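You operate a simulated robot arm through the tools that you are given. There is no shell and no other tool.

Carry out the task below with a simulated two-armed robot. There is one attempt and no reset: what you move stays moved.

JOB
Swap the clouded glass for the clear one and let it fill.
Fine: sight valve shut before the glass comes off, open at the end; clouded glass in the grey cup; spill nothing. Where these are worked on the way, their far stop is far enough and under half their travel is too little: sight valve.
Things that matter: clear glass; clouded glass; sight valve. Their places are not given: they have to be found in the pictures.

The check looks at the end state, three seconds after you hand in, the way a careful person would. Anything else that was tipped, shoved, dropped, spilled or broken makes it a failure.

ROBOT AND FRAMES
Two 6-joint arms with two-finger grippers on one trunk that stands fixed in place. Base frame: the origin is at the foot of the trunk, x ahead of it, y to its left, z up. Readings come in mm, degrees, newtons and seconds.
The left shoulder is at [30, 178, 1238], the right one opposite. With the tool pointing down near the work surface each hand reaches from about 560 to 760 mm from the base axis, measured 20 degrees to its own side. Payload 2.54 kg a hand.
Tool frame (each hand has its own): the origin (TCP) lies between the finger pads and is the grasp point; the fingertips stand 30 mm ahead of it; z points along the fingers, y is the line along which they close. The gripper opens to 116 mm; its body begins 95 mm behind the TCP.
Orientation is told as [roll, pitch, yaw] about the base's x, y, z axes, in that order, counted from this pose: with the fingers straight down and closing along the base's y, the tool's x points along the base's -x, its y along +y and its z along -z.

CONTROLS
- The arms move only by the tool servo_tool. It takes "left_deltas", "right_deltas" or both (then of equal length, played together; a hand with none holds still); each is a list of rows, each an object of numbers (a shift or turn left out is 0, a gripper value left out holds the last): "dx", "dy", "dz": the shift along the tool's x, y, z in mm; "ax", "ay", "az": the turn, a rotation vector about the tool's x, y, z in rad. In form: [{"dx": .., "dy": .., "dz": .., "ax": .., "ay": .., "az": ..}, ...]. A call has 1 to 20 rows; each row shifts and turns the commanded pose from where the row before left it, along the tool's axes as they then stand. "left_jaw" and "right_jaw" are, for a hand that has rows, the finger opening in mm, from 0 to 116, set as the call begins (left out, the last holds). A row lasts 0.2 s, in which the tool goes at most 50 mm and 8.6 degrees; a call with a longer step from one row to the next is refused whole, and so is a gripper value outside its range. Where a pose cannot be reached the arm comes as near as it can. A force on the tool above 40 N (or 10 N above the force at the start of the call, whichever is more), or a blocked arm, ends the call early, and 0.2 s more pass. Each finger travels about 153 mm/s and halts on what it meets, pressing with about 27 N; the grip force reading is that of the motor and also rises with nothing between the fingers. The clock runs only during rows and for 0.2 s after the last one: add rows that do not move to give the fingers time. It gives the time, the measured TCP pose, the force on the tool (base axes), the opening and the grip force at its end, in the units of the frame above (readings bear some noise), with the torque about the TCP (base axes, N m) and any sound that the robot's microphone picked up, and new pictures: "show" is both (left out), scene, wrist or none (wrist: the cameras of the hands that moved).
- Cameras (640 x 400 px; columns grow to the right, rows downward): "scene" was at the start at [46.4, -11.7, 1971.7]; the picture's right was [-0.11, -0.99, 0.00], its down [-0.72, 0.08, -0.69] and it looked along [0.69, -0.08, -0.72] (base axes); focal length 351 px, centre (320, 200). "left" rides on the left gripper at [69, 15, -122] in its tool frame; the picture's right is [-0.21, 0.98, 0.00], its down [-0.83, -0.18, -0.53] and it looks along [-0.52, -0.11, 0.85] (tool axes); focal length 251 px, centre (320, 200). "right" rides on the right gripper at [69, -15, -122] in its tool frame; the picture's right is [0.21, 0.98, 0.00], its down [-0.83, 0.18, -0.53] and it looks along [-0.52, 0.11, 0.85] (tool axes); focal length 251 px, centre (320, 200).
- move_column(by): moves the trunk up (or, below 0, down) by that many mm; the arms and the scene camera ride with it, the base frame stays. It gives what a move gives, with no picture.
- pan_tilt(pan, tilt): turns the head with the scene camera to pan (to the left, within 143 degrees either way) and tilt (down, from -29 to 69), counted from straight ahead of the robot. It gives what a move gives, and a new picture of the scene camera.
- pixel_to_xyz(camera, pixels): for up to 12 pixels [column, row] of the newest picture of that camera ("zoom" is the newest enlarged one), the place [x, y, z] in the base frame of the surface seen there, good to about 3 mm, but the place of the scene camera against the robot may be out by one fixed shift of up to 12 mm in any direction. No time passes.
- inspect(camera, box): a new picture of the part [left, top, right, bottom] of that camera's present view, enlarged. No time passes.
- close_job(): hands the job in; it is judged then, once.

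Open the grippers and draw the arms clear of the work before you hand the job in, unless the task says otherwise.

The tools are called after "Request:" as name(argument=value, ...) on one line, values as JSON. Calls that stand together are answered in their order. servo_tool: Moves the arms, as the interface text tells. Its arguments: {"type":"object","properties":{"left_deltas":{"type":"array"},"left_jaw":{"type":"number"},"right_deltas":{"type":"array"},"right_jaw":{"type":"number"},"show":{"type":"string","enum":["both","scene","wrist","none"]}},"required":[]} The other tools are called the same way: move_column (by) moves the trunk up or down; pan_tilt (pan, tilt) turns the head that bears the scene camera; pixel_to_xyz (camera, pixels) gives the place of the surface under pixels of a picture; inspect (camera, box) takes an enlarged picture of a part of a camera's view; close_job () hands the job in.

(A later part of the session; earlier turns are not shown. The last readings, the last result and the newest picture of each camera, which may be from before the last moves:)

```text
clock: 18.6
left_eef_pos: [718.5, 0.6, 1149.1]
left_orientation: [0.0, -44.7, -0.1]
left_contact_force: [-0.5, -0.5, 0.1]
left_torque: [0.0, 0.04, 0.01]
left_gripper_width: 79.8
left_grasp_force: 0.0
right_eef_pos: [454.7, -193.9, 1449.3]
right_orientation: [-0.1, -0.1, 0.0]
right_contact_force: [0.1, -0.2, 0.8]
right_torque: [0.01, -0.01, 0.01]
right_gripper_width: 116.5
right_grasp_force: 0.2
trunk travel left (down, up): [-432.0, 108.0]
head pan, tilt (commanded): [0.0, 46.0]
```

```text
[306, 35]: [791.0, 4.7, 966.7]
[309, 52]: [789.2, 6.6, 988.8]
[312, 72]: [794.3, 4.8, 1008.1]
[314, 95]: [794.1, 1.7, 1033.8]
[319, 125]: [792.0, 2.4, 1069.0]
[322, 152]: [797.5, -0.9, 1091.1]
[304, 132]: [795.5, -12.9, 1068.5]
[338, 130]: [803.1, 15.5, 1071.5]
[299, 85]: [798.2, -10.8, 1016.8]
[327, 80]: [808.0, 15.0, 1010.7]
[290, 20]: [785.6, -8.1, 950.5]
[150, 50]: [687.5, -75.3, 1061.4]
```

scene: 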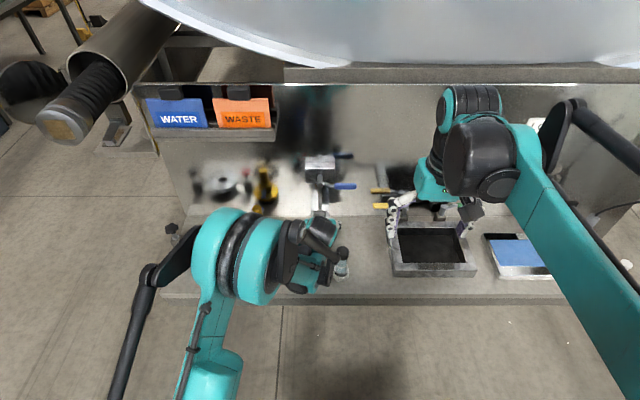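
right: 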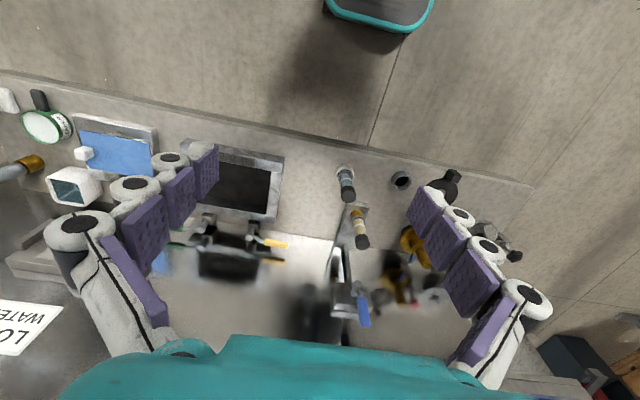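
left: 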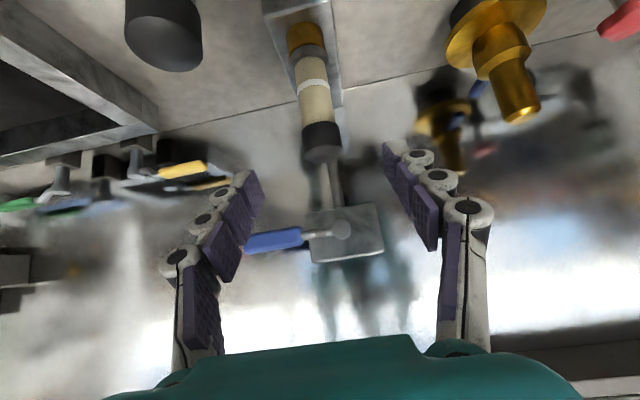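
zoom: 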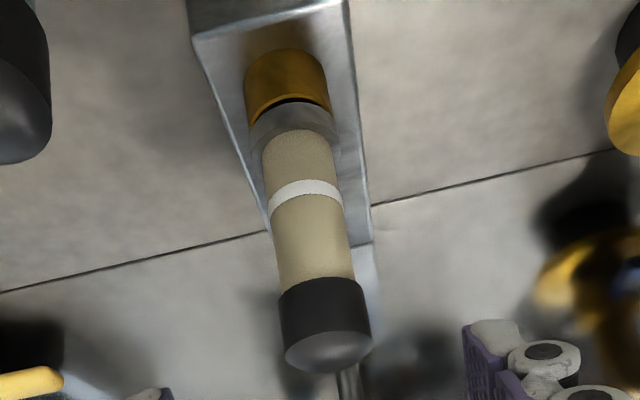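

Glass axis is near (811, 1.5); tube z 992-1055, cap to 1092, socket top near 978. I shift onto the line and go in along the tool axis, stopping 45 mm short to check.

Request:
servo_tool(left_deltas=[{"dx": 21.4, "dy": 0.5}, {"dz": 36}, {"dz": 36}, {"dz": 36}, {}], left_jaw=68)

```text
clock: 19.8
left_eef_pos: [779.2, 3.0, 1061.8]
left_orientation: [-0.1, -44.7, 0.0]
left_contact_force: [-0.5, -0.1, 0.0]
left_torque: [-0.01, 0.0, -0.01]
left_gripper_width: 67.9
left_grasp_force: 0.1
right_eef_pos: [455.6, -193.7, 1448.5]
right_orientation: [0.0, 0.0, 0.0]
right_contact_force: [-0.2, -0.2, -0.1]
right_torque: [0.0, -0.02, -0.03]
right_gripper_width: 115.9
right_grasp_force: 0.0
trunk travel left (down, up): [-432.0, 108.0]
head pan, tilt (commanded): [0.0, 46.0]
```

scene: 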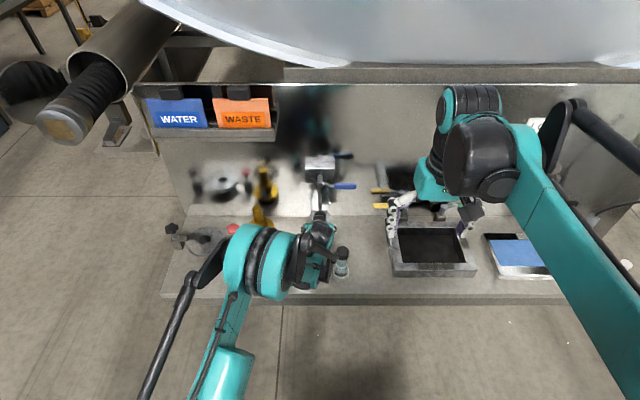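
left: 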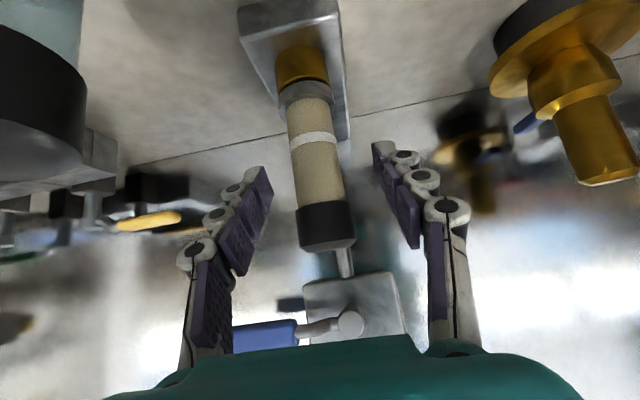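

The glass is between the fingers; I measure it again from this close range.

Request:
pixel_to_xyz(camera="left", pixels=[[303, 65], [306, 90], [315, 135], [320, 180], [327, 215], [328, 245], [296, 170], [342, 165], [300, 225], [353, 218], [292, 130], [338, 120]])

Request:
inspect(camera="left", box=[200, 0, 440, 270])

```text
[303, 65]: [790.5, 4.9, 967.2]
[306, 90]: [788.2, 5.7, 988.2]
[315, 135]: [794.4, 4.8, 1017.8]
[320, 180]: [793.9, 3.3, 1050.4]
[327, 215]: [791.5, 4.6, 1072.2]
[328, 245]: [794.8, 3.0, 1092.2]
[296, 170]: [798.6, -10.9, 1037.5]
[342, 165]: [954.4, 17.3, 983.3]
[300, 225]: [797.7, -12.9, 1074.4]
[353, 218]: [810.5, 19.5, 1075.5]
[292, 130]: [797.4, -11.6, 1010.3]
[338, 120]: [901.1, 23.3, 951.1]
```

```text
1.48 times, centred on (320, 135) of left
```

zoom: 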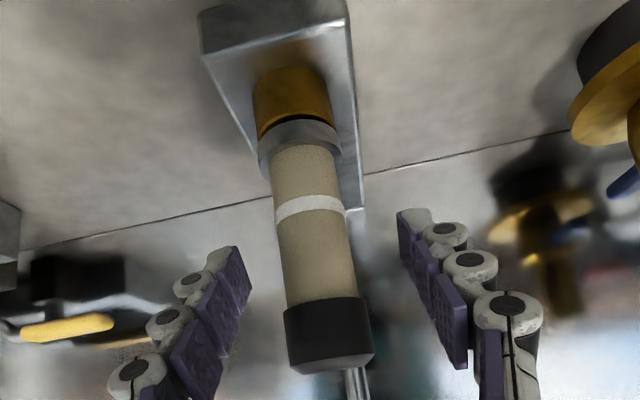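

Centre y≈3.3 matches the TCP's y=3.0. I advance the last 45 mm along the tool axis to (811,3,1030).

Request:
servo_tool(left_deltas=[{"dz": 22.5}, {"dz": 22.5}, {}], left_jaw=68, show="wrist")

```text
clock: 20.6
left_eef_pos: [812.8, 2.0, 1027.2]
left_orientation: [0.0, -44.7, -0.2]
left_contact_force: [0.4, -0.4, -0.4]
left_torque: [-0.01, -0.01, -0.01]
left_gripper_width: 67.9
left_grasp_force: 0.1
right_eef_pos: [454.0, -194.9, 1448.2]
right_orientation: [0.0, 0.0, 0.0]
right_contact_force: [-0.3, 0.0, 0.3]
right_torque: [0.01, -0.04, 0.0]
right_gripper_width: 116.0
right_grasp_force: 0.1
trunk travel left (down, up): [-432.0, 108.0]
head pan, tilt (commanded): [0.0, 46.0]
```

left: 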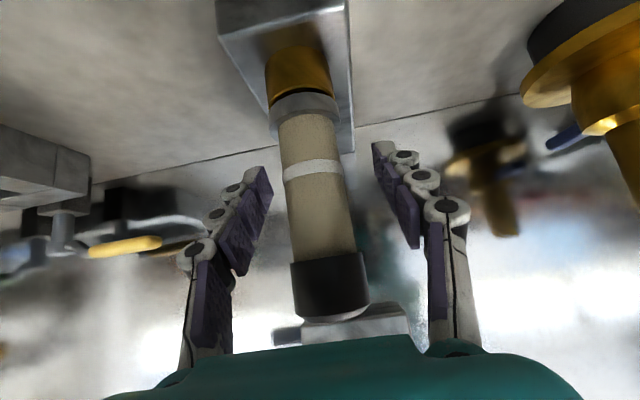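

The tube at (320,200) is centred between the pads (262 and 385). I close the jaws on it and watch force and width.

Request:
servo_tool(left_deltas=[{}, {}, {}, {}], left_jaw=20, show="wrist")

```text
clock: 21.6
left_eef_pos: [812.1, 1.6, 1028.3]
left_orientation: [0.0, -44.7, -0.2]
left_contact_force: [2.9, -9.6, 2.5]
left_torque: [-0.33, -0.16, 0.01]
left_gripper_width: 35.7
left_grasp_force: 27.4
right_eef_pos: [456.6, -195.5, 1447.8]
right_orientation: [0.2, 0.0, 0.1]
right_contact_force: [0.1, -0.5, 0.5]
right_torque: [-0.02, 0.01, 0.02]
right_gripper_width: 116.2
right_grasp_force: 0.2
trunk travel left (down, up): [-432.0, 108.0]
head pan, tilt (commanded): [0.0, 46.0]
```

left: 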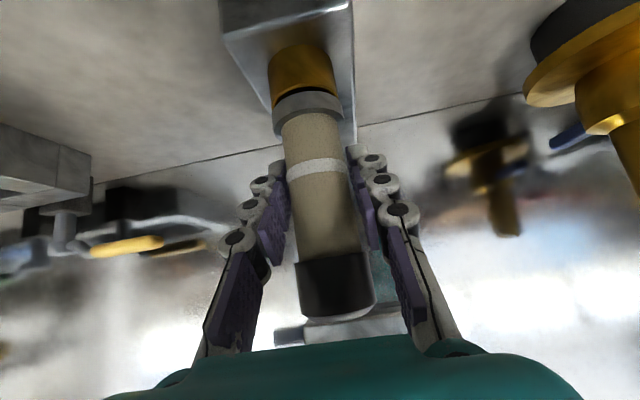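

Gripped at 35.7 mm; a side force of -9.6 N shows the glass sits slightly to the -y side. I shift the hand by -1 mm to relax it.

Request:
servo_tool(left_deltas=[{"dy": -1}, {}], left_jaw=20, show="none")

```text
clock: 22.2
left_eef_pos: [811.8, 0.4, 1028.4]
left_orientation: [0.1, -44.6, -0.1]
left_contact_force: [0.3, -8.4, 1.4]
left_torque: [-0.19, -0.07, -0.02]
left_gripper_width: 36.0
left_grasp_force: 26.8
right_eef_pos: [456.4, -194.8, 1448.4]
right_orientation: [0.1, 0.0, 0.0]
right_contact_force: [0.8, 0.6, 0.2]
right_torque: [-0.01, -0.01, 0.01]
right_gripper_width: 116.1
right_grasp_force: 0.0
trunk travel left (down, up): [-432.0, 108.0]
head pan, tilt (commanded): [0.0, 46.0]
```

Force fell a little. Another -1.5 mm.

Request:
servo_tool(left_deltas=[{"dy": -1.5}, {}], left_jaw=20, show="none")

```text
clock: 22.8
left_eef_pos: [812.9, -0.3, 1027.1]
left_orientation: [0.0, -44.7, -0.1]
left_contact_force: [-0.8, -1.4, 2.7]
left_torque: [0.16, 0.09, -0.07]
left_gripper_width: 35.9
left_grasp_force: 27.1
right_eef_pos: [455.5, -193.9, 1449.3]
right_orientation: [-0.1, 0.0, 0.0]
right_contact_force: [0.8, -0.1, 0.0]
right_torque: [-0.01, 0.01, 0.0]
right_gripper_width: 116.0
right_grasp_force: 0.1
trunk travel left (down, up): [-432.0, 108.0]
head pan, tilt (commanded): [0.0, 46.0]
```

Side force is now ~0. I lift straight up in small steps (5 mm) and watch the force for any lock.

Request:
servo_tool(left_deltas=[{"dx": -1.4, "dz": -1.4}, {"dx": -1.4, "dz": -1.4}, {"dx": -1.4, "dz": -1.4}, {}], left_jaw=20, show="wrist")

```text
clock: 23.8
left_eef_pos: [813.6, -0.9, 1031.3]
left_orientation: [0.0, -44.7, -0.1]
left_contact_force: [-4.7, 3.9, -19.2]
left_torque: [0.03, -0.08, -0.01]
left_gripper_width: 35.9
left_grasp_force: 27.2
right_eef_pos: [458.0, -194.6, 1447.7]
right_orientation: [0.0, 0.0, 0.0]
right_contact_force: [0.4, 0.8, 0.5]
right_torque: [-0.01, 0.03, 0.0]
right_gripper_width: 115.9
right_grasp_force: 0.0
trunk travel left (down, up): [-432.0, 108.0]
head pan, tilt (commanded): [0.0, 46.0]
```

left: 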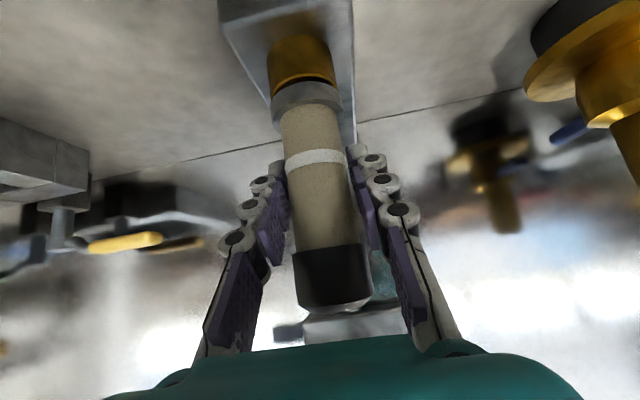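

A 19 N pull appeared and the glass seems to have stayed while the pads slid. I look closely at the joint between collar and brass.

Request:
inspect(camera="left", box=[250, 20, 370, 130])

Request:
pixel_to_xyz(camera="left", pixels=[[303, 70], [306, 92], [312, 125], [328, 285], [330, 300]])

```text
3.64 times, centred on (310, 75) of left
```

zoom: 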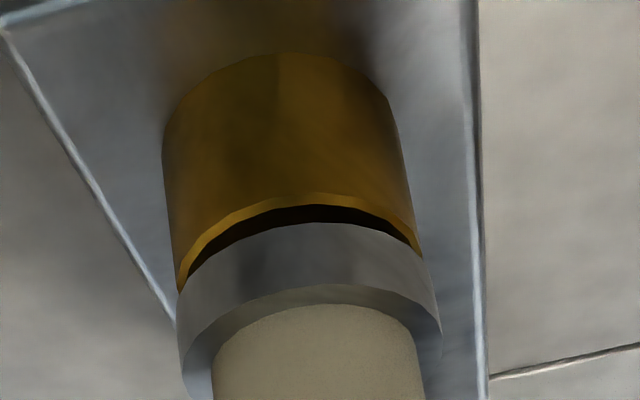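

```text
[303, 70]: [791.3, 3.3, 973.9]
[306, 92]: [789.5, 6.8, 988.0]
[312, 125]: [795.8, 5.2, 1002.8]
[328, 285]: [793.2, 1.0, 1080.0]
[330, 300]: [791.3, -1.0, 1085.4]
```

The gap at (310,80) looks only slightly larger. I lift 2 mm more to see whether the force grows (seal grip) or stays (pads sliding).

Request:
servo_tool(left_deltas=[{"dx": -0.7, "dz": -0.7}, {"dx": -0.7, "dz": -0.7}, {}], left_jaw=20, show="wrist")

Request:
inspect(camera="left", box=[250, 20, 370, 130])

```text
clock: 24.6
left_eef_pos: [814.3, -0.5, 1033.3]
left_orientation: [0.0, -44.6, -0.2]
left_contact_force: [1.0, 1.7, -22.8]
left_torque: [-0.01, -0.27, -0.02]
left_gripper_width: 35.4
left_grasp_force: 27.2
right_eef_pos: [459.0, -193.5, 1447.2]
right_orientation: [-0.1, 0.2, 0.0]
right_contact_force: [0.2, 0.2, -0.1]
right_torque: [-0.01, 0.0, 0.02]
right_gripper_width: 116.0
right_grasp_force: 0.1
trunk travel left (down, up): [-432.0, 108.0]
head pan, tilt (commanded): [0.0, 46.0]
```

left: 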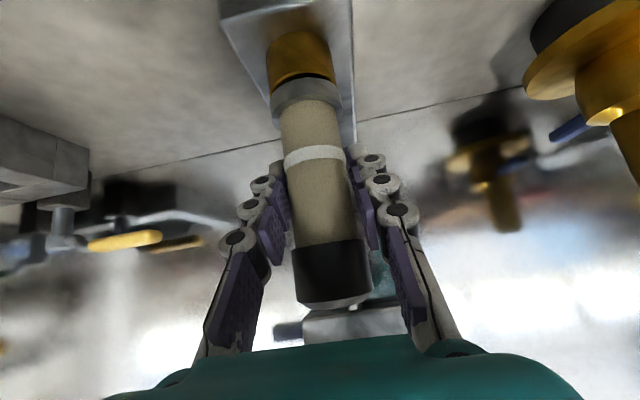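

```text
3.64 times, centred on (310, 75) of left
```

zoom: 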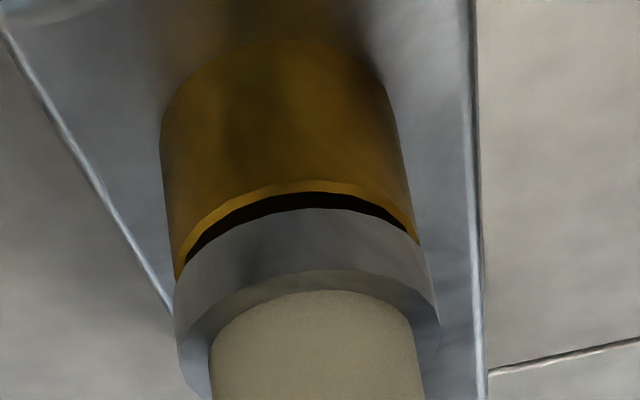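

The pads slide at ~20 N and the gap does not change, so the glass is locked in and probably must be twisted free. I let go, settle the hand back to z≈1027 and look at the socket for lugs or marks.

Request:
servo_tool(left_deltas=[{}, {}, {"dx": 5.3, "dz": 3.2}, {}], left_jaw=64, show="wrist")

Request:
inspect(camera="left", box=[260, 20, 360, 120])

Request:
inspect(camera="right", box=[320, 150, 400, 240])

Request:
inspect(camera="scene", box=[300, 210, 360, 290])

```text
clock: 25.6
left_eef_pos: [811.3, 0.3, 1029.8]
left_orientation: [-0.1, -44.6, -0.1]
left_contact_force: [0.1, 0.6, -0.7]
left_torque: [0.0, 0.05, -0.02]
left_gripper_width: 63.9
left_grasp_force: 0.0
right_eef_pos: [456.3, -194.5, 1449.3]
right_orientation: [0.0, 0.0, 0.0]
right_contact_force: [0.6, 0.2, 0.0]
right_torque: [-0.03, -0.01, -0.02]
right_gripper_width: 116.2
right_grasp_force: 0.1
trunk travel left (down, up): [-432.0, 108.0]
head pan, tilt (commanded): [0.0, 46.0]
```

left: 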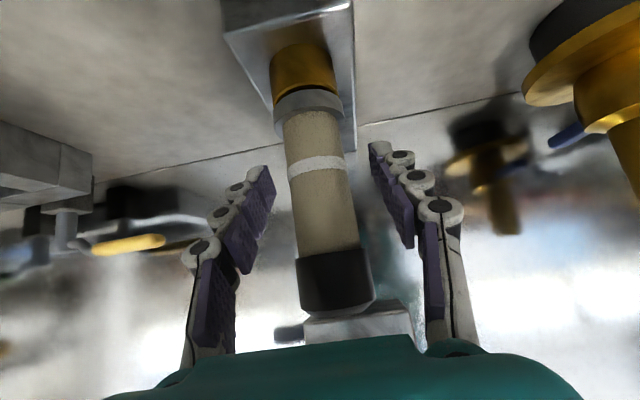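

```text
4.00 times, centred on (310, 70) of left
```

zoom: 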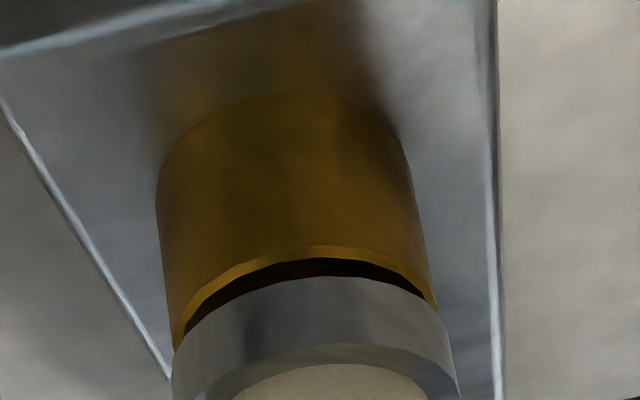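

```text
4.44 times, centred on (360, 195) of right
```

zoom: 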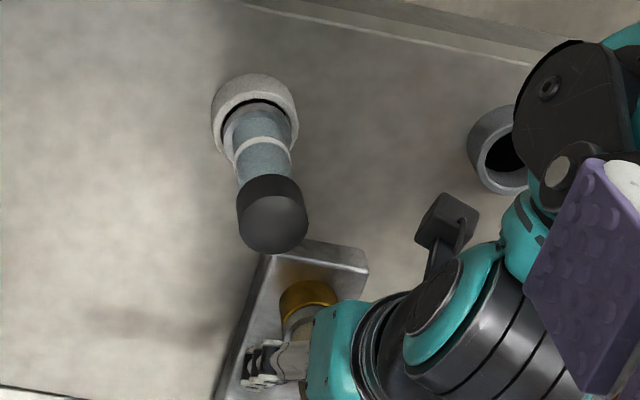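

```text
5.00 times, centred on (330, 250) of scene
```

zoom: 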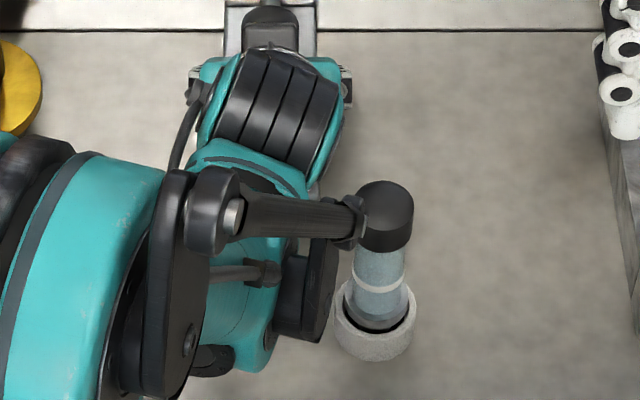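

A dark part of the left wrist appears near the clear glass's cap at zoom (355,220). I check its actual distance before any twisting.

Request:
pixel_to_xyz(camera="zoom", pixels=[[352, 215], [345, 235], [300, 215], [385, 195], [370, 210], [330, 250], [300, 320]])

Request:
inspect(camera="right", box=[330, 140, 470, 240])

Request:
pixel_to_xyz(camera="zoom", pixels=[[420, 230], [440, 215], [460, 215], [435, 260], [270, 210], [400, 300]])

```text
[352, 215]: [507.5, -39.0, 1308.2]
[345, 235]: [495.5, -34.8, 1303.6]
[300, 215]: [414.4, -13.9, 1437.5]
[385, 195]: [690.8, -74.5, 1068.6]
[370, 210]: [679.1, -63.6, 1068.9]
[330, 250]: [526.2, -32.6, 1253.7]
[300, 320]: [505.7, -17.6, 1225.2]
```

```text
4.00 times, centred on (400, 190) of right
```

zoom: 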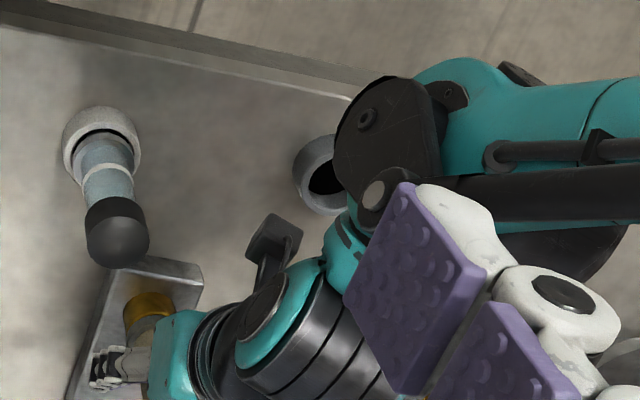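

```text
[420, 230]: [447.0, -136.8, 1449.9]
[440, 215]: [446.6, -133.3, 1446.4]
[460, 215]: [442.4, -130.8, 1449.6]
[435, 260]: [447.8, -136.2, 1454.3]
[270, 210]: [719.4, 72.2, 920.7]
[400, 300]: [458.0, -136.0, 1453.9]
```

The wrist parts are far from the clear glass. I re-grip the tube and try a gentle counter-clockwise twist (seen from above) of about 10°, watching the torque.

Request:
servo_tool(left_deltas=[{"dx": 1.4, "dy": -0.6, "dz": 1.4}, {}, {}, {}], left_jaw=20, show="none")

Request:
servo_tool(left_deltas=[{"ax": -0.061, "az": -0.062}, {"ax": -0.061, "az": -0.062}, {}], left_jaw=20, show="wrist")

Request:
inspect(camera="left", box=[260, 20, 360, 120])

```text
clock: 26.6
left_eef_pos: [810.1, 0.5, 1027.8]
left_orientation: [0.0, -44.9, -0.2]
left_contact_force: [10.1, 2.3, 18.5]
left_torque: [0.1, -0.57, 0.01]
left_gripper_width: 36.1
left_grasp_force: 27.0
right_eef_pos: [455.2, -194.6, 1448.6]
right_orientation: [0.0, -0.1, 0.0]
right_contact_force: [-0.5, 0.2, -0.5]
right_torque: [-0.01, 0.01, 0.01]
right_gripper_width: 115.8
right_grasp_force: 0.1
trunk travel left (down, up): [-432.0, 108.0]
head pan, tilt (commanded): [0.0, 46.0]
```

```text
clock: 27.4
left_eef_pos: [809.9, -1.5, 1027.1]
left_orientation: [0.1, -44.8, 10.1]
left_contact_force: [5.6, 1.9, 17.2]
left_torque: [0.21, -0.4, -0.02]
left_gripper_width: 35.9
left_grasp_force: 26.7
right_eef_pos: [454.3, -194.9, 1449.5]
right_orientation: [0.0, -0.1, 0.0]
right_contact_force: [0.7, 0.2, -0.3]
right_torque: [0.03, 0.02, -0.01]
right_gripper_width: 115.8
right_grasp_force: 0.2
trunk travel left (down, up): [-432.0, 108.0]
head pan, tilt (commanded): [0.0, 46.0]
```

left: 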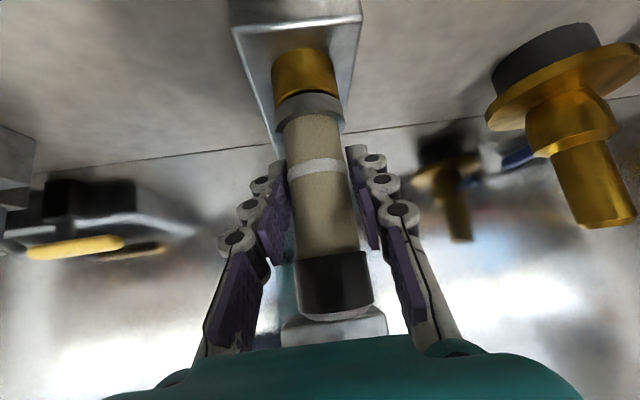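

```text
4.00 times, centred on (310, 70) of left
```

zoom: 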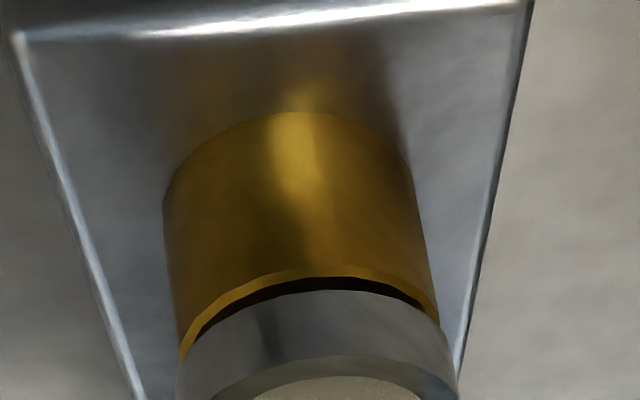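

The twist met almost no torque about z (-0.02 N m), so the glass turns with the hand while it resists pulling: a bayonet or thread. I relax the vertical push by 2 mm and twist further counter-clockwise.

Request:
servo_tool(left_deltas=[{"dx": -1.3, "dz": -1.3}, {}, {"ax": -0.061, "az": -0.062}, {}], left_jaw=20, show="wrist")

Request:
inspect(camera="left", box=[240, 20, 400, 330])

```text
clock: 28.4
left_eef_pos: [810.0, -0.5, 1028.7]
left_orientation: [-0.1, -44.5, 14.9]
left_contact_force: [1.0, 4.2, 0.6]
left_torque: [0.32, -0.07, 0.01]
left_gripper_width: 35.8
left_grasp_force: 26.7
right_eef_pos: [454.7, -193.9, 1448.1]
right_orientation: [0.0, 0.1, -0.1]
right_contact_force: [-0.8, -0.5, -0.2]
right_torque: [-0.01, 0.0, -0.01]
right_gripper_width: 116.2
right_grasp_force: 0.0
trunk travel left (down, up): [-432.0, 108.0]
head pan, tilt (commanded): [0.0, 46.0]
```

left: 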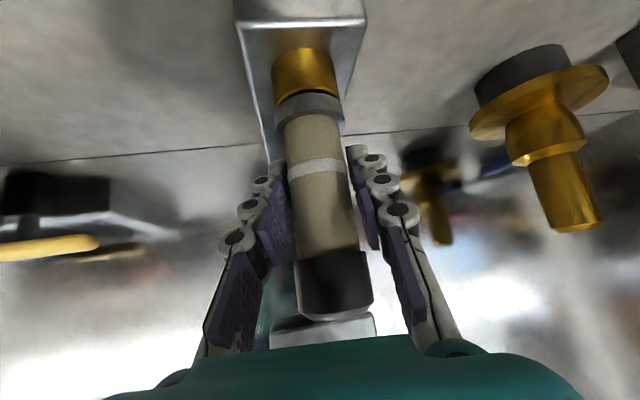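

```text
1.29 times, centred on (320, 175) of left
```

zoom: 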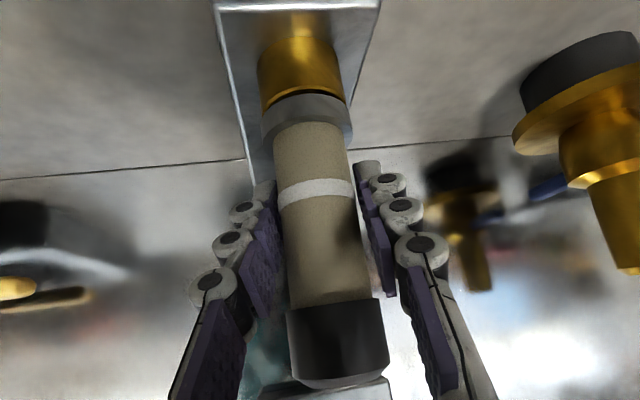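

Still no torque at +15°. I test a 2 mm lift here.

Request:
servo_tool(left_deltas=[{"dx": -1.4, "dz": -1.4}, {}], left_jaw=20, show="none")

```text
clock: 29.0
left_eef_pos: [809.4, -1.9, 1028.2]
left_orientation: [-0.1, -44.5, 15.0]
left_contact_force: [-8.2, 2.8, -14.0]
left_torque: [0.16, 0.62, -0.04]
left_gripper_width: 36.1
left_grasp_force: 27.4
right_eef_pos: [458.1, -194.5, 1448.7]
right_orientation: [0.0, -0.1, 0.0]
right_contact_force: [0.0, 0.0, 0.7]
right_torque: [-0.01, 0.01, -0.03]
right_gripper_width: 115.8
right_grasp_force: 0.1
trunk travel left (down, up): [-432.0, 108.0]
head pan, tilt (commanded): [0.0, 46.0]
```

Still held at +15°. I undo that lift and sweep the twist clockwise in stages, reading torque to find the stops.

Request:
servo_tool(left_deltas=[{"dx": 1.4, "dz": 1.4}, {"ax": 0.061, "az": 0.062}, {"ax": 0.061, "az": 0.062}, {"ax": 0.061, "az": 0.062}, {}], left_jaw=20, show="none")

Request:
servo_tool(left_deltas=[{"ax": 0.061, "az": 0.062}, {"ax": 0.061, "az": 0.062}, {}], left_jaw=20, show="none")

Request:
servo_tool(left_deltas=[{"ax": 0.061, "az": 0.062}, {"ax": 0.061, "az": 0.062}, {}], left_jaw=20, show="none")

```text
clock: 30.2
left_eef_pos: [811.5, -1.8, 1028.1]
left_orientation: [0.1, -44.7, -0.1]
left_contact_force: [-9.8, 1.1, -6.7]
left_torque: [0.15, 0.71, 0.01]
left_gripper_width: 36.1
left_grasp_force: 26.5
right_eef_pos: [455.3, -195.2, 1448.1]
right_orientation: [0.0, -0.1, 0.0]
right_contact_force: [0.1, 0.8, 0.3]
right_torque: [-0.04, 0.0, -0.02]
right_gripper_width: 115.9
right_grasp_force: 0.1
trunk travel left (down, up): [-432.0, 108.0]
head pan, tilt (commanded): [0.0, 46.0]
```

```text
clock: 31.0
left_eef_pos: [812.0, -2.6, 1029.2]
left_orientation: [0.1, -44.9, -10.2]
left_contact_force: [10.2, -1.9, 0.1]
left_torque: [-0.1, -0.48, 0.05]
left_gripper_width: 35.5
left_grasp_force: 27.5
right_eef_pos: [457.9, -194.6, 1447.8]
right_orientation: [0.0, 0.1, 0.0]
right_contact_force: [-0.5, -0.5, -0.8]
right_torque: [0.02, -0.01, 0.0]
right_gripper_width: 116.0
right_grasp_force: 0.1
trunk travel left (down, up): [-432.0, 108.0]
head pan, tilt (commanded): [0.0, 46.0]
```

```text
clock: 31.8
left_eef_pos: [810.0, -1.6, 1028.4]
left_orientation: [0.1, -44.7, -20.2]
left_contact_force: [1.5, 1.2, 4.8]
left_torque: [0.12, 0.09, -0.05]
left_gripper_width: 34.7
left_grasp_force: 26.4
right_eef_pos: [456.7, -194.4, 1449.0]
right_orientation: [-0.1, 0.0, 0.1]
right_contact_force: [0.7, 0.1, 0.7]
right_torque: [0.02, -0.03, -0.03]
right_gripper_width: 116.0
right_grasp_force: 0.1
trunk travel left (down, up): [-432.0, 108.0]
head pan, tilt (commanded): [0.0, 46.0]
```

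Torque about z stays near zero both ways, so the glass spins freely without a stop within -20..+15°. I look at the collar and cap closely for lugs, slots or marks.

Request:
servo_tool(left_deltas=[{}], left_jaw=20, show="both")

Request:
inspect(camera="left", box=[270, 60, 350, 110])

Request:
inspect(camera="left", box=[270, 240, 390, 330])

Request:
inspect(camera="scene", box=[330, 240, 354, 285])

```text
clock: 32.2
left_eef_pos: [810.4, -1.9, 1028.1]
left_orientation: [0.0, -44.7, -20.1]
left_contact_force: [0.7, 1.5, 2.6]
left_torque: [0.18, 0.13, -0.17]
left_gripper_width: 34.7
left_grasp_force: 26.7
right_eef_pos: [455.2, -194.8, 1448.4]
right_orientation: [0.1, 0.0, 0.0]
right_contact_force: [-0.4, -0.3, -0.2]
right_torque: [-0.02, 0.0, 0.01]
right_gripper_width: 115.9
right_grasp_force: 0.0
trunk travel left (down, up): [-432.0, 108.0]
head pan, tilt (commanded): [0.0, 46.0]
```

scene: 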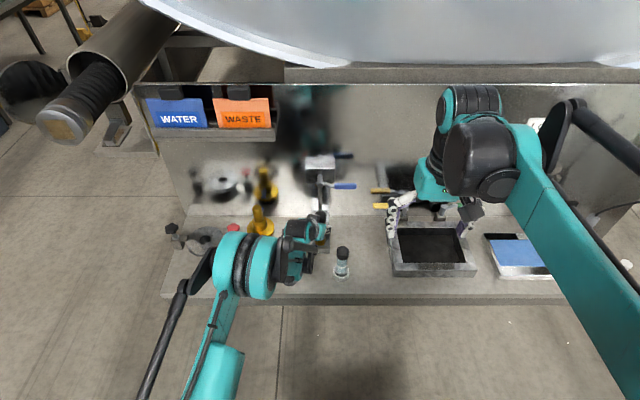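
left: 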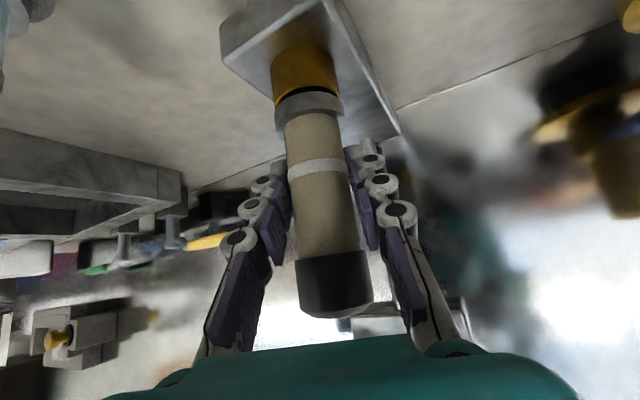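

```text
8.00 times, centred on (310, 85) of left
```

zoom: 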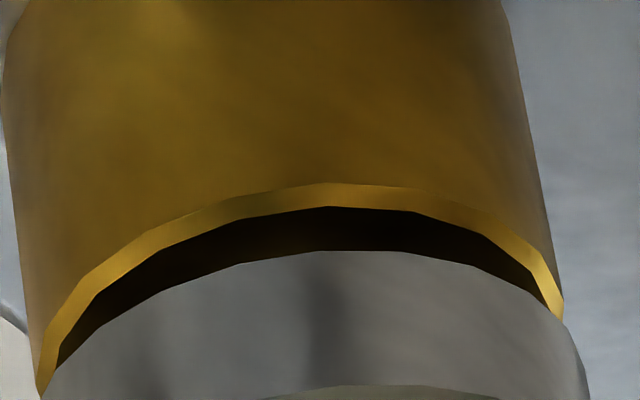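

```text
4.44 times, centred on (330, 285) of left
```

zoom: 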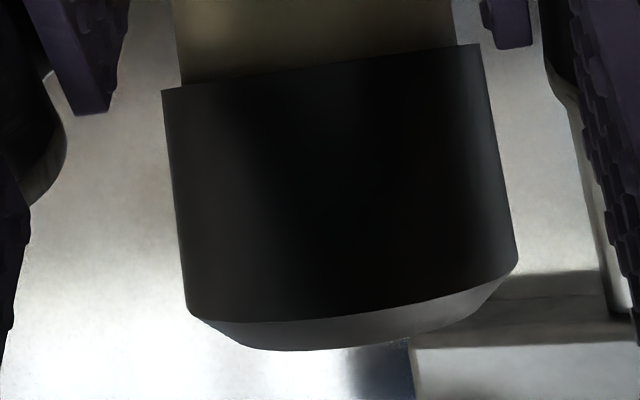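

```text
8.89 times, centred on (342, 262) of scene
```

zoom: 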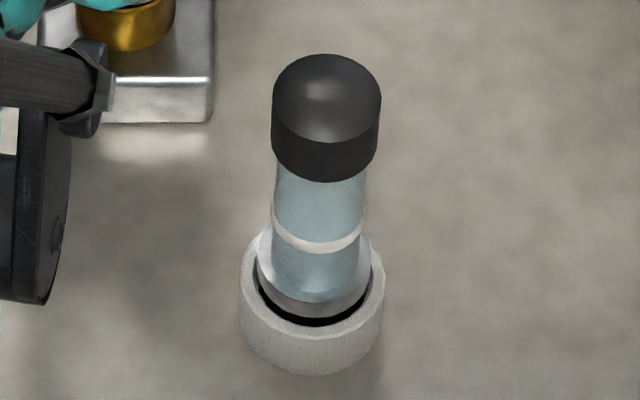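

No lugs are visible. The torque now reads -0.17 N m at -20°. I sweep counter-clockwise from -20° to +20° and read the torque along the way.

Request:
servo_tool(left_deltas=[{"ax": -0.061, "az": -0.062}, {"ax": -0.061, "az": -0.062}, {"ax": -0.061, "az": -0.062}, {"ax": -0.061, "az": -0.062}], left_jaw=20, show="none")

Request:
servo_tool(left_deltas=[{"ax": -0.061, "az": -0.062}, {"ax": -0.061, "az": -0.062}, {"ax": -0.061, "az": -0.062}, {"ax": -0.061, "az": -0.062}], left_jaw=20, show="wrist")

```text
clock: 33.2
left_eef_pos: [811.4, -1.2, 1029.1]
left_orientation: [0.0, -44.9, -0.1]
left_contact_force: [3.6, 0.3, 9.2]
left_torque: [0.12, -0.26, 0.01]
left_gripper_width: 34.4
left_grasp_force: 27.0
right_eef_pos: [454.9, -193.1, 1448.5]
right_orientation: [0.0, 0.0, 0.1]
right_contact_force: [0.1, 0.2, 0.1]
right_torque: [0.01, -0.03, 0.02]
right_gripper_width: 115.8
right_grasp_force: 0.2
trunk travel left (down, up): [-432.0, 108.0]
head pan, tilt (commanded): [0.0, 46.0]
```

```text
clock: 34.2
left_eef_pos: [810.9, -0.6, 1028.5]
left_orientation: [-0.1, -44.6, 20.1]
left_contact_force: [1.8, 2.2, 5.2]
left_torque: [0.18, -0.11, 0.02]
left_gripper_width: 34.3
left_grasp_force: 27.2
right_eef_pos: [455.9, -194.2, 1448.3]
right_orientation: [0.1, 0.0, 0.0]
right_contact_force: [-0.4, 0.0, -0.8]
right_torque: [0.0, 0.01, 0.03]
right_gripper_width: 116.0
right_grasp_force: 0.0
trunk travel left (down, up): [-432.0, 108.0]
head pan, tilt (commanded): [0.0, 46.0]
```

left: 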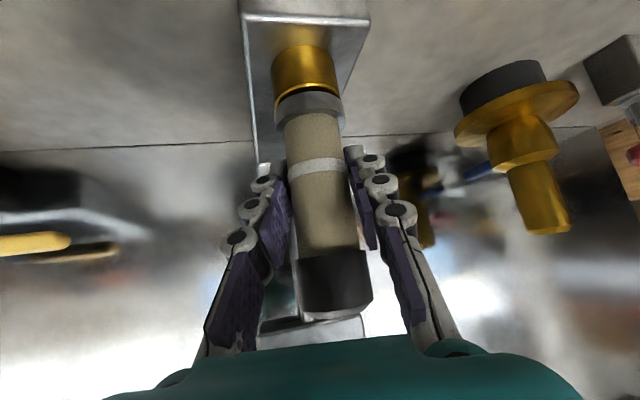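

Width held at 34.3 mm through the sweep, so the glass turned with the hand counter-clockwise without resistance. I ratchet: open, swing back to -40°, re-grip, and turn counter-clockwise again.

Request:
servo_tool(left_deltas=[{}, {}, {"ax": 0.0915, "az": 0.0925}, {"ax": 0.0915, "az": 0.0925}, {"ax": 0.0915, "az": 0.0925}, {"ax": 0.0915, "az": 0.0925}, {"ax": 0.0915, "az": 0.0925}, {"ax": 0.0915, "az": 0.0925}, {"ax": 0.0915, "az": 0.0925}, {"ax": 0.0915, "az": 0.0925}, {}], left_jaw=56, show="wrist")

```text
clock: 36.6
left_eef_pos: [810.1, -1.7, 1027.6]
left_orientation: [0.1, -44.8, -39.9]
left_contact_force: [0.6, 1.0, 0.7]
left_torque: [0.04, -0.01, -0.05]
left_gripper_width: 55.9
left_grasp_force: 0.0
right_eef_pos: [455.5, -195.2, 1449.1]
right_orientation: [0.0, 0.0, 0.1]
right_contact_force: [0.1, -0.5, -0.3]
right_torque: [0.02, 0.0, 0.01]
right_gripper_width: 116.1
right_grasp_force: 0.1
trunk travel left (down, up): [-432.0, 108.0]
head pan, tilt (commanded): [0.0, 46.0]
```

left: 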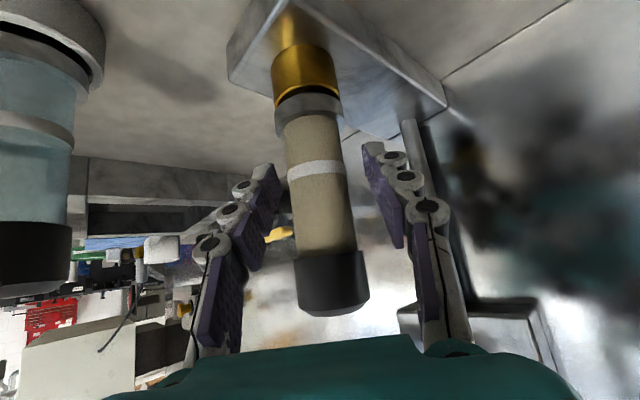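

Re-positioned at -40° with the tube centred. I close and turn counter-clockwise 60° in two stages.

Request:
servo_tool(left_deltas=[{}, {}, {}], left_jaw=20, show="none")

Request:
servo_tool(left_deltas=[{"ax": -0.0703, "az": -0.0711}, {"ax": -0.0703, "az": -0.0711}, {"ax": -0.0703, "az": -0.0711}, {"ax": -0.0703, "az": -0.0711}, {"ax": -0.0703, "az": -0.0711}], left_jaw=20, show="none")

Request:
servo_tool(left_deltas=[{"ax": -0.0703, "az": -0.0711}, {"ax": -0.0703, "az": -0.0711}, {"ax": -0.0703, "az": -0.0711}, {"ax": -0.0703, "az": -0.0711}, {"ax": -0.0703, "az": -0.0711}], left_jaw=20, show="wrist")

```text
clock: 37.4
left_eef_pos: [810.2, -1.1, 1028.1]
left_orientation: [0.0, -44.8, -39.9]
left_contact_force: [3.3, 0.6, 3.7]
left_torque: [0.01, -0.26, -0.03]
left_gripper_width: 35.6
left_grasp_force: 27.2
right_eef_pos: [456.5, -194.9, 1447.4]
right_orientation: [-0.1, 0.0, -0.1]
right_contact_force: [0.6, -0.6, 0.3]
right_torque: [0.0, -0.03, 0.03]
right_gripper_width: 116.0
right_grasp_force: 0.1
trunk travel left (down, up): [-432.0, 108.0]
head pan, tilt (commanded): [0.0, 46.0]
```

```text
clock: 38.6
left_eef_pos: [810.7, -0.2, 1028.9]
left_orientation: [0.1, -44.8, -11.1]
left_contact_force: [5.6, 2.2, 14.0]
left_torque: [0.14, -0.45, 0.02]
left_gripper_width: 35.3
left_grasp_force: 27.2
right_eef_pos: [455.1, -194.1, 1449.1]
right_orientation: [0.0, 0.1, 0.0]
right_contact_force: [-0.7, 0.2, -0.1]
right_torque: [0.0, 0.01, -0.02]
right_gripper_width: 116.1
right_grasp_force: 0.1
trunk travel left (down, up): [-432.0, 108.0]
head pan, tilt (commanded): [0.0, 46.0]
```

```text
clock: 39.8
left_eef_pos: [808.3, -0.7, 1028.1]
left_orientation: [-0.1, -44.7, 17.7]
left_contact_force: [2.6, 3.3, 8.9]
left_torque: [0.23, -0.29, 0.01]
left_gripper_width: 35.2
left_grasp_force: 26.5
right_eef_pos: [456.3, -194.3, 1448.9]
right_orientation: [0.0, 0.0, 0.0]
right_contact_force: [0.4, 0.7, 0.1]
right_torque: [0.02, 0.01, -0.01]
right_gripper_width: 116.3
right_grasp_force: 0.1
trunk travel left (down, up): [-432.0, 108.0]
head pan, tilt (commanded): [0.0, 46.0]
```

left: 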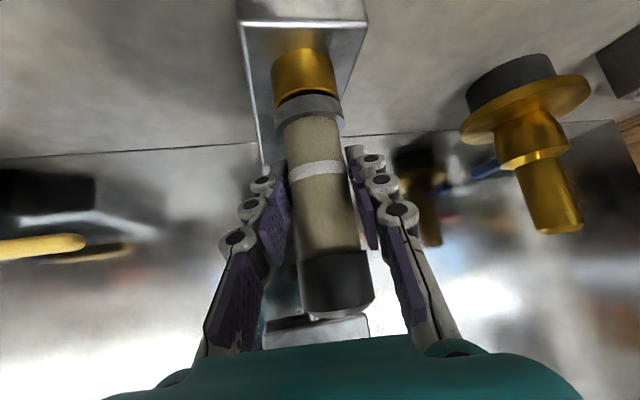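

The glass has turned roughly 75° counter-clockwise in total. I test a lift again: 3 mm.

Request:
servo_tool(left_deltas=[{"dx": -1.05, "dz": -1.05}, {"dx": -1.05, "dz": -1.05}, {}], left_jaw=20, show="none")

```text
clock: 40.6
left_eef_pos: [809.6, -0.8, 1030.4]
left_orientation: [0.1, -44.8, 17.6]
left_contact_force: [-1.8, 0.9, -1.1]
left_torque: [0.1, 0.08, -0.04]
left_gripper_width: 35.1
left_grasp_force: 27.0
right_eef_pos: [456.3, -194.2, 1448.2]
right_orientation: [0.1, 0.0, -0.1]
right_contact_force: [-0.1, -0.4, -0.3]
right_torque: [0.0, 0.0, 0.03]
right_gripper_width: 116.1
right_grasp_force: 0.1
trunk travel left (down, up): [-432.0, 108.0]
head pan, tilt (commanded): [0.0, 46.0]
```

Force only fell from +8.9 to -1.1 N. I lift 3 mm more and look.

Request:
servo_tool(left_deltas=[{"dx": -1.05, "dz": -1.05}, {"dx": -1.05, "dz": -1.05}, {}], left_jaw=20, show="wrist")

Request:
inspect(camera="left", box=[260, 20, 360, 120])

```text
clock: 41.4
left_eef_pos: [809.9, -0.1, 1034.5]
left_orientation: [0.0, -44.7, 17.5]
left_contact_force: [-0.2, 5.4, -20.8]
left_torque: [0.4, 0.02, 0.0]
left_gripper_width: 34.2
left_grasp_force: 26.8
right_eef_pos: [458.6, -192.9, 1446.8]
right_orientation: [0.0, 0.1, 0.0]
right_contact_force: [0.4, -0.4, -0.2]
right_torque: [0.01, 0.01, 0.02]
right_gripper_width: 116.3
right_grasp_force: 0.0
trunk travel left (down, up): [-432.0, 108.0]
head pan, tilt (commanded): [0.0, 46.0]
```

left: 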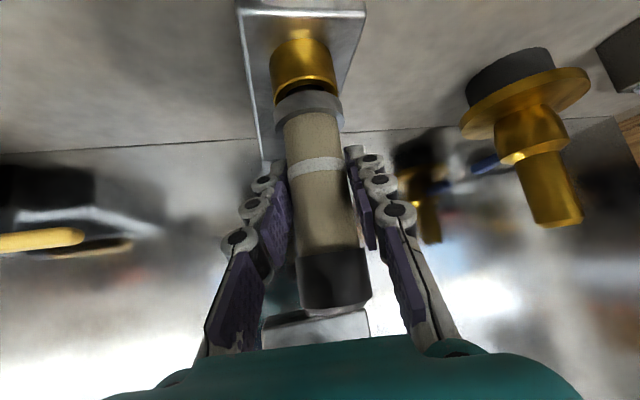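

```text
4.00 times, centred on (310, 70) of left
```

zoom: 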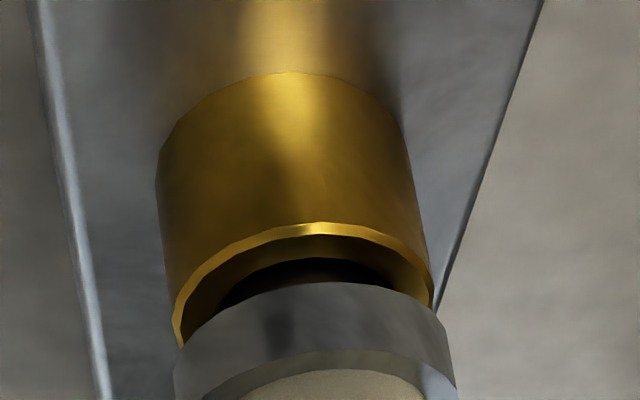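

The gap at the rim has clearly grown: turning counter-clockwise raises the glass, so it is a thread. I keep ratcheting: open, swing back, re-grip, turn with a slight rise.

Request:
servo_tool(left_deltas=[{}, {}, {"ax": 0.0915, "az": 0.0925}, {"ax": 0.0915, "az": 0.0925}, {"ax": 0.0915, "az": 0.0925}, {"ax": 0.0915, "az": 0.0925}, {"ax": 0.0915, "az": 0.0925}, {"ax": 0.0915, "az": 0.0925}, {"ax": 0.0915, "az": 0.0925}, {"ax": 0.0915, "az": 0.0925}, {}], left_jaw=56, show="wrist")

Request:
inspect(camera="left", box=[260, 20, 360, 120])

```text
clock: 43.8
left_eef_pos: [809.9, -1.7, 1035.0]
left_orientation: [0.2, -44.7, -42.2]
left_contact_force: [0.1, 1.5, 0.0]
left_torque: [-0.01, 0.01, 0.01]
left_gripper_width: 56.1
left_grasp_force: 0.1
right_eef_pos: [456.2, -195.2, 1449.1]
right_orientation: [0.0, 0.0, 0.0]
right_contact_force: [0.1, -0.3, 0.2]
right_torque: [0.06, 0.01, 0.0]
right_gripper_width: 116.0
right_grasp_force: 0.0
trunk travel left (down, up): [-432.0, 108.0]
head pan, tilt (commanded): [0.0, 46.0]
```

left: 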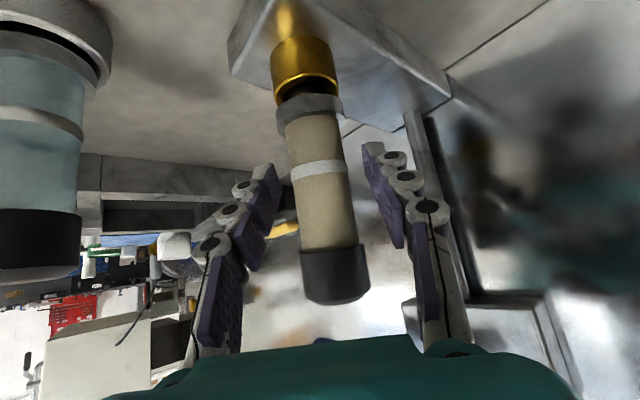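

```text
4.00 times, centred on (310, 70) of left
```

zoom: 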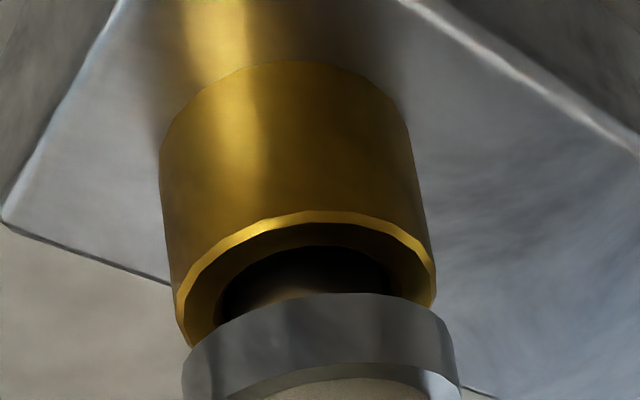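

The gap is larger still and stays open after release. I measure the collar and cap positions to judge how far it has risen and whether it leans.

Request:
pixel_to_xyz(camera="left", pixels=[[305, 75], [308, 105], [312, 125], [320, 180], [325, 225], [330, 260], [333, 290], [333, 300], [300, 265], [368, 262]])

Request:
inspect(camera="scene", box=[280, 200, 370, 290])

Request:
inspect(camera="right", box=[310, 180, 410, 280])

```text
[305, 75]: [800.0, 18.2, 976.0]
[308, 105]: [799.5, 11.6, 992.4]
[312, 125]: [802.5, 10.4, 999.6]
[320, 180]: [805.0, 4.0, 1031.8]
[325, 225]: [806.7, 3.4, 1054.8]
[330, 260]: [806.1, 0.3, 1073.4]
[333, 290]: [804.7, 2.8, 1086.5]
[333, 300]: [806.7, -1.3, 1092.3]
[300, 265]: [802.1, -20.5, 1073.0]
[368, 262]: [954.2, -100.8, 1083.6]
```

```text
4.44 times, centred on (325, 245) of scene
```

zoom: 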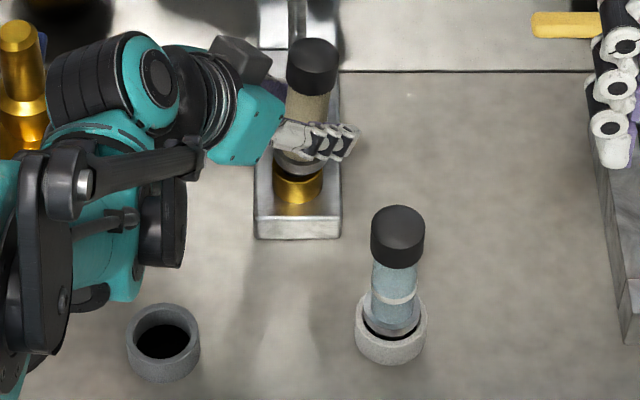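

```text
4.00 times, centred on (360, 230) of right
```

zoom: 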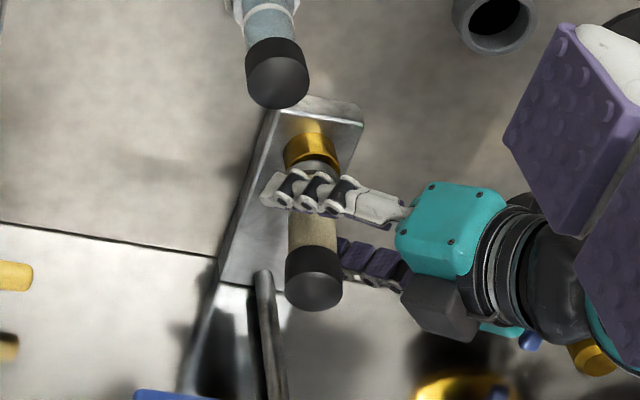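

The glass now leans about 6° toward -y, so it seems largely loose in the socket. I swing the open jaws back to yaw 0 so closing along y will straighten it.

Request:
servo_tool(left_deltas=[{"ax": -0.0864, "az": -0.0874}, {"ax": -0.0864, "az": -0.0874}, {"ax": -0.0864, "az": -0.0874}, {"ax": -0.0864, "az": -0.0874}, {"ax": -0.0864, "az": -0.0874}, {"ax": -0.0864, "az": -0.0874}, {}], left_jaw=60, show="wrist")

Request:
inspect(camera="left", box=[240, 20, 400, 330])

Request:
inspect(camera="left", box=[260, 20, 360, 120])

```text
clock: 45.4
left_eef_pos: [810.1, -0.3, 1034.8]
left_orientation: [0.0, -44.6, 0.1]
left_contact_force: [0.5, -0.3, -0.7]
left_torque: [-0.01, -0.01, -0.04]
left_gripper_width: 59.9
left_grasp_force: 0.0
right_eef_pos: [455.4, -193.6, 1449.0]
right_orientation: [0.0, 0.0, 0.0]
right_contact_force: [-0.2, -0.2, 1.0]
right_torque: [-0.03, -0.02, -0.03]
right_gripper_width: 116.2
right_grasp_force: 0.1
trunk travel left (down, up): [-432.0, 108.0]
head pan, tilt (commanded): [0.0, 46.0]
```

left: 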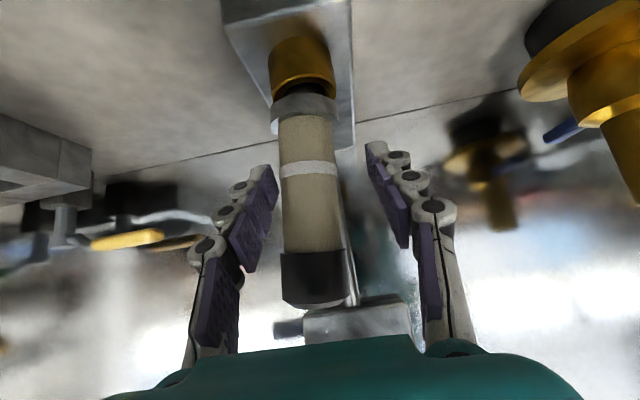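

```text
1.29 times, centred on (320, 175) of left
```

zoom: 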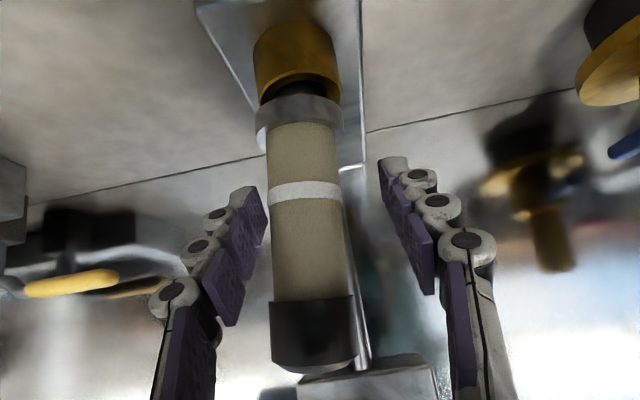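

```text
4.00 times, centred on (310, 70) of left
```

zoom: 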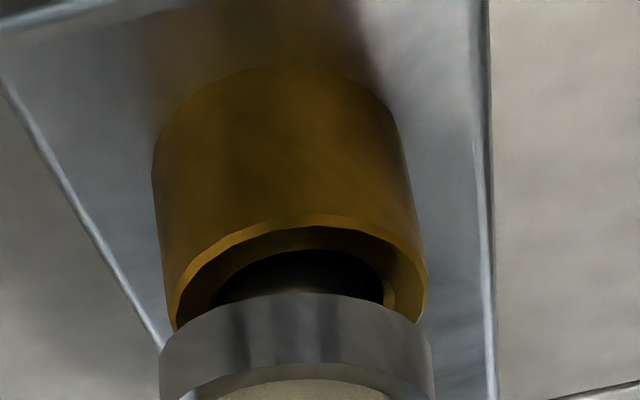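

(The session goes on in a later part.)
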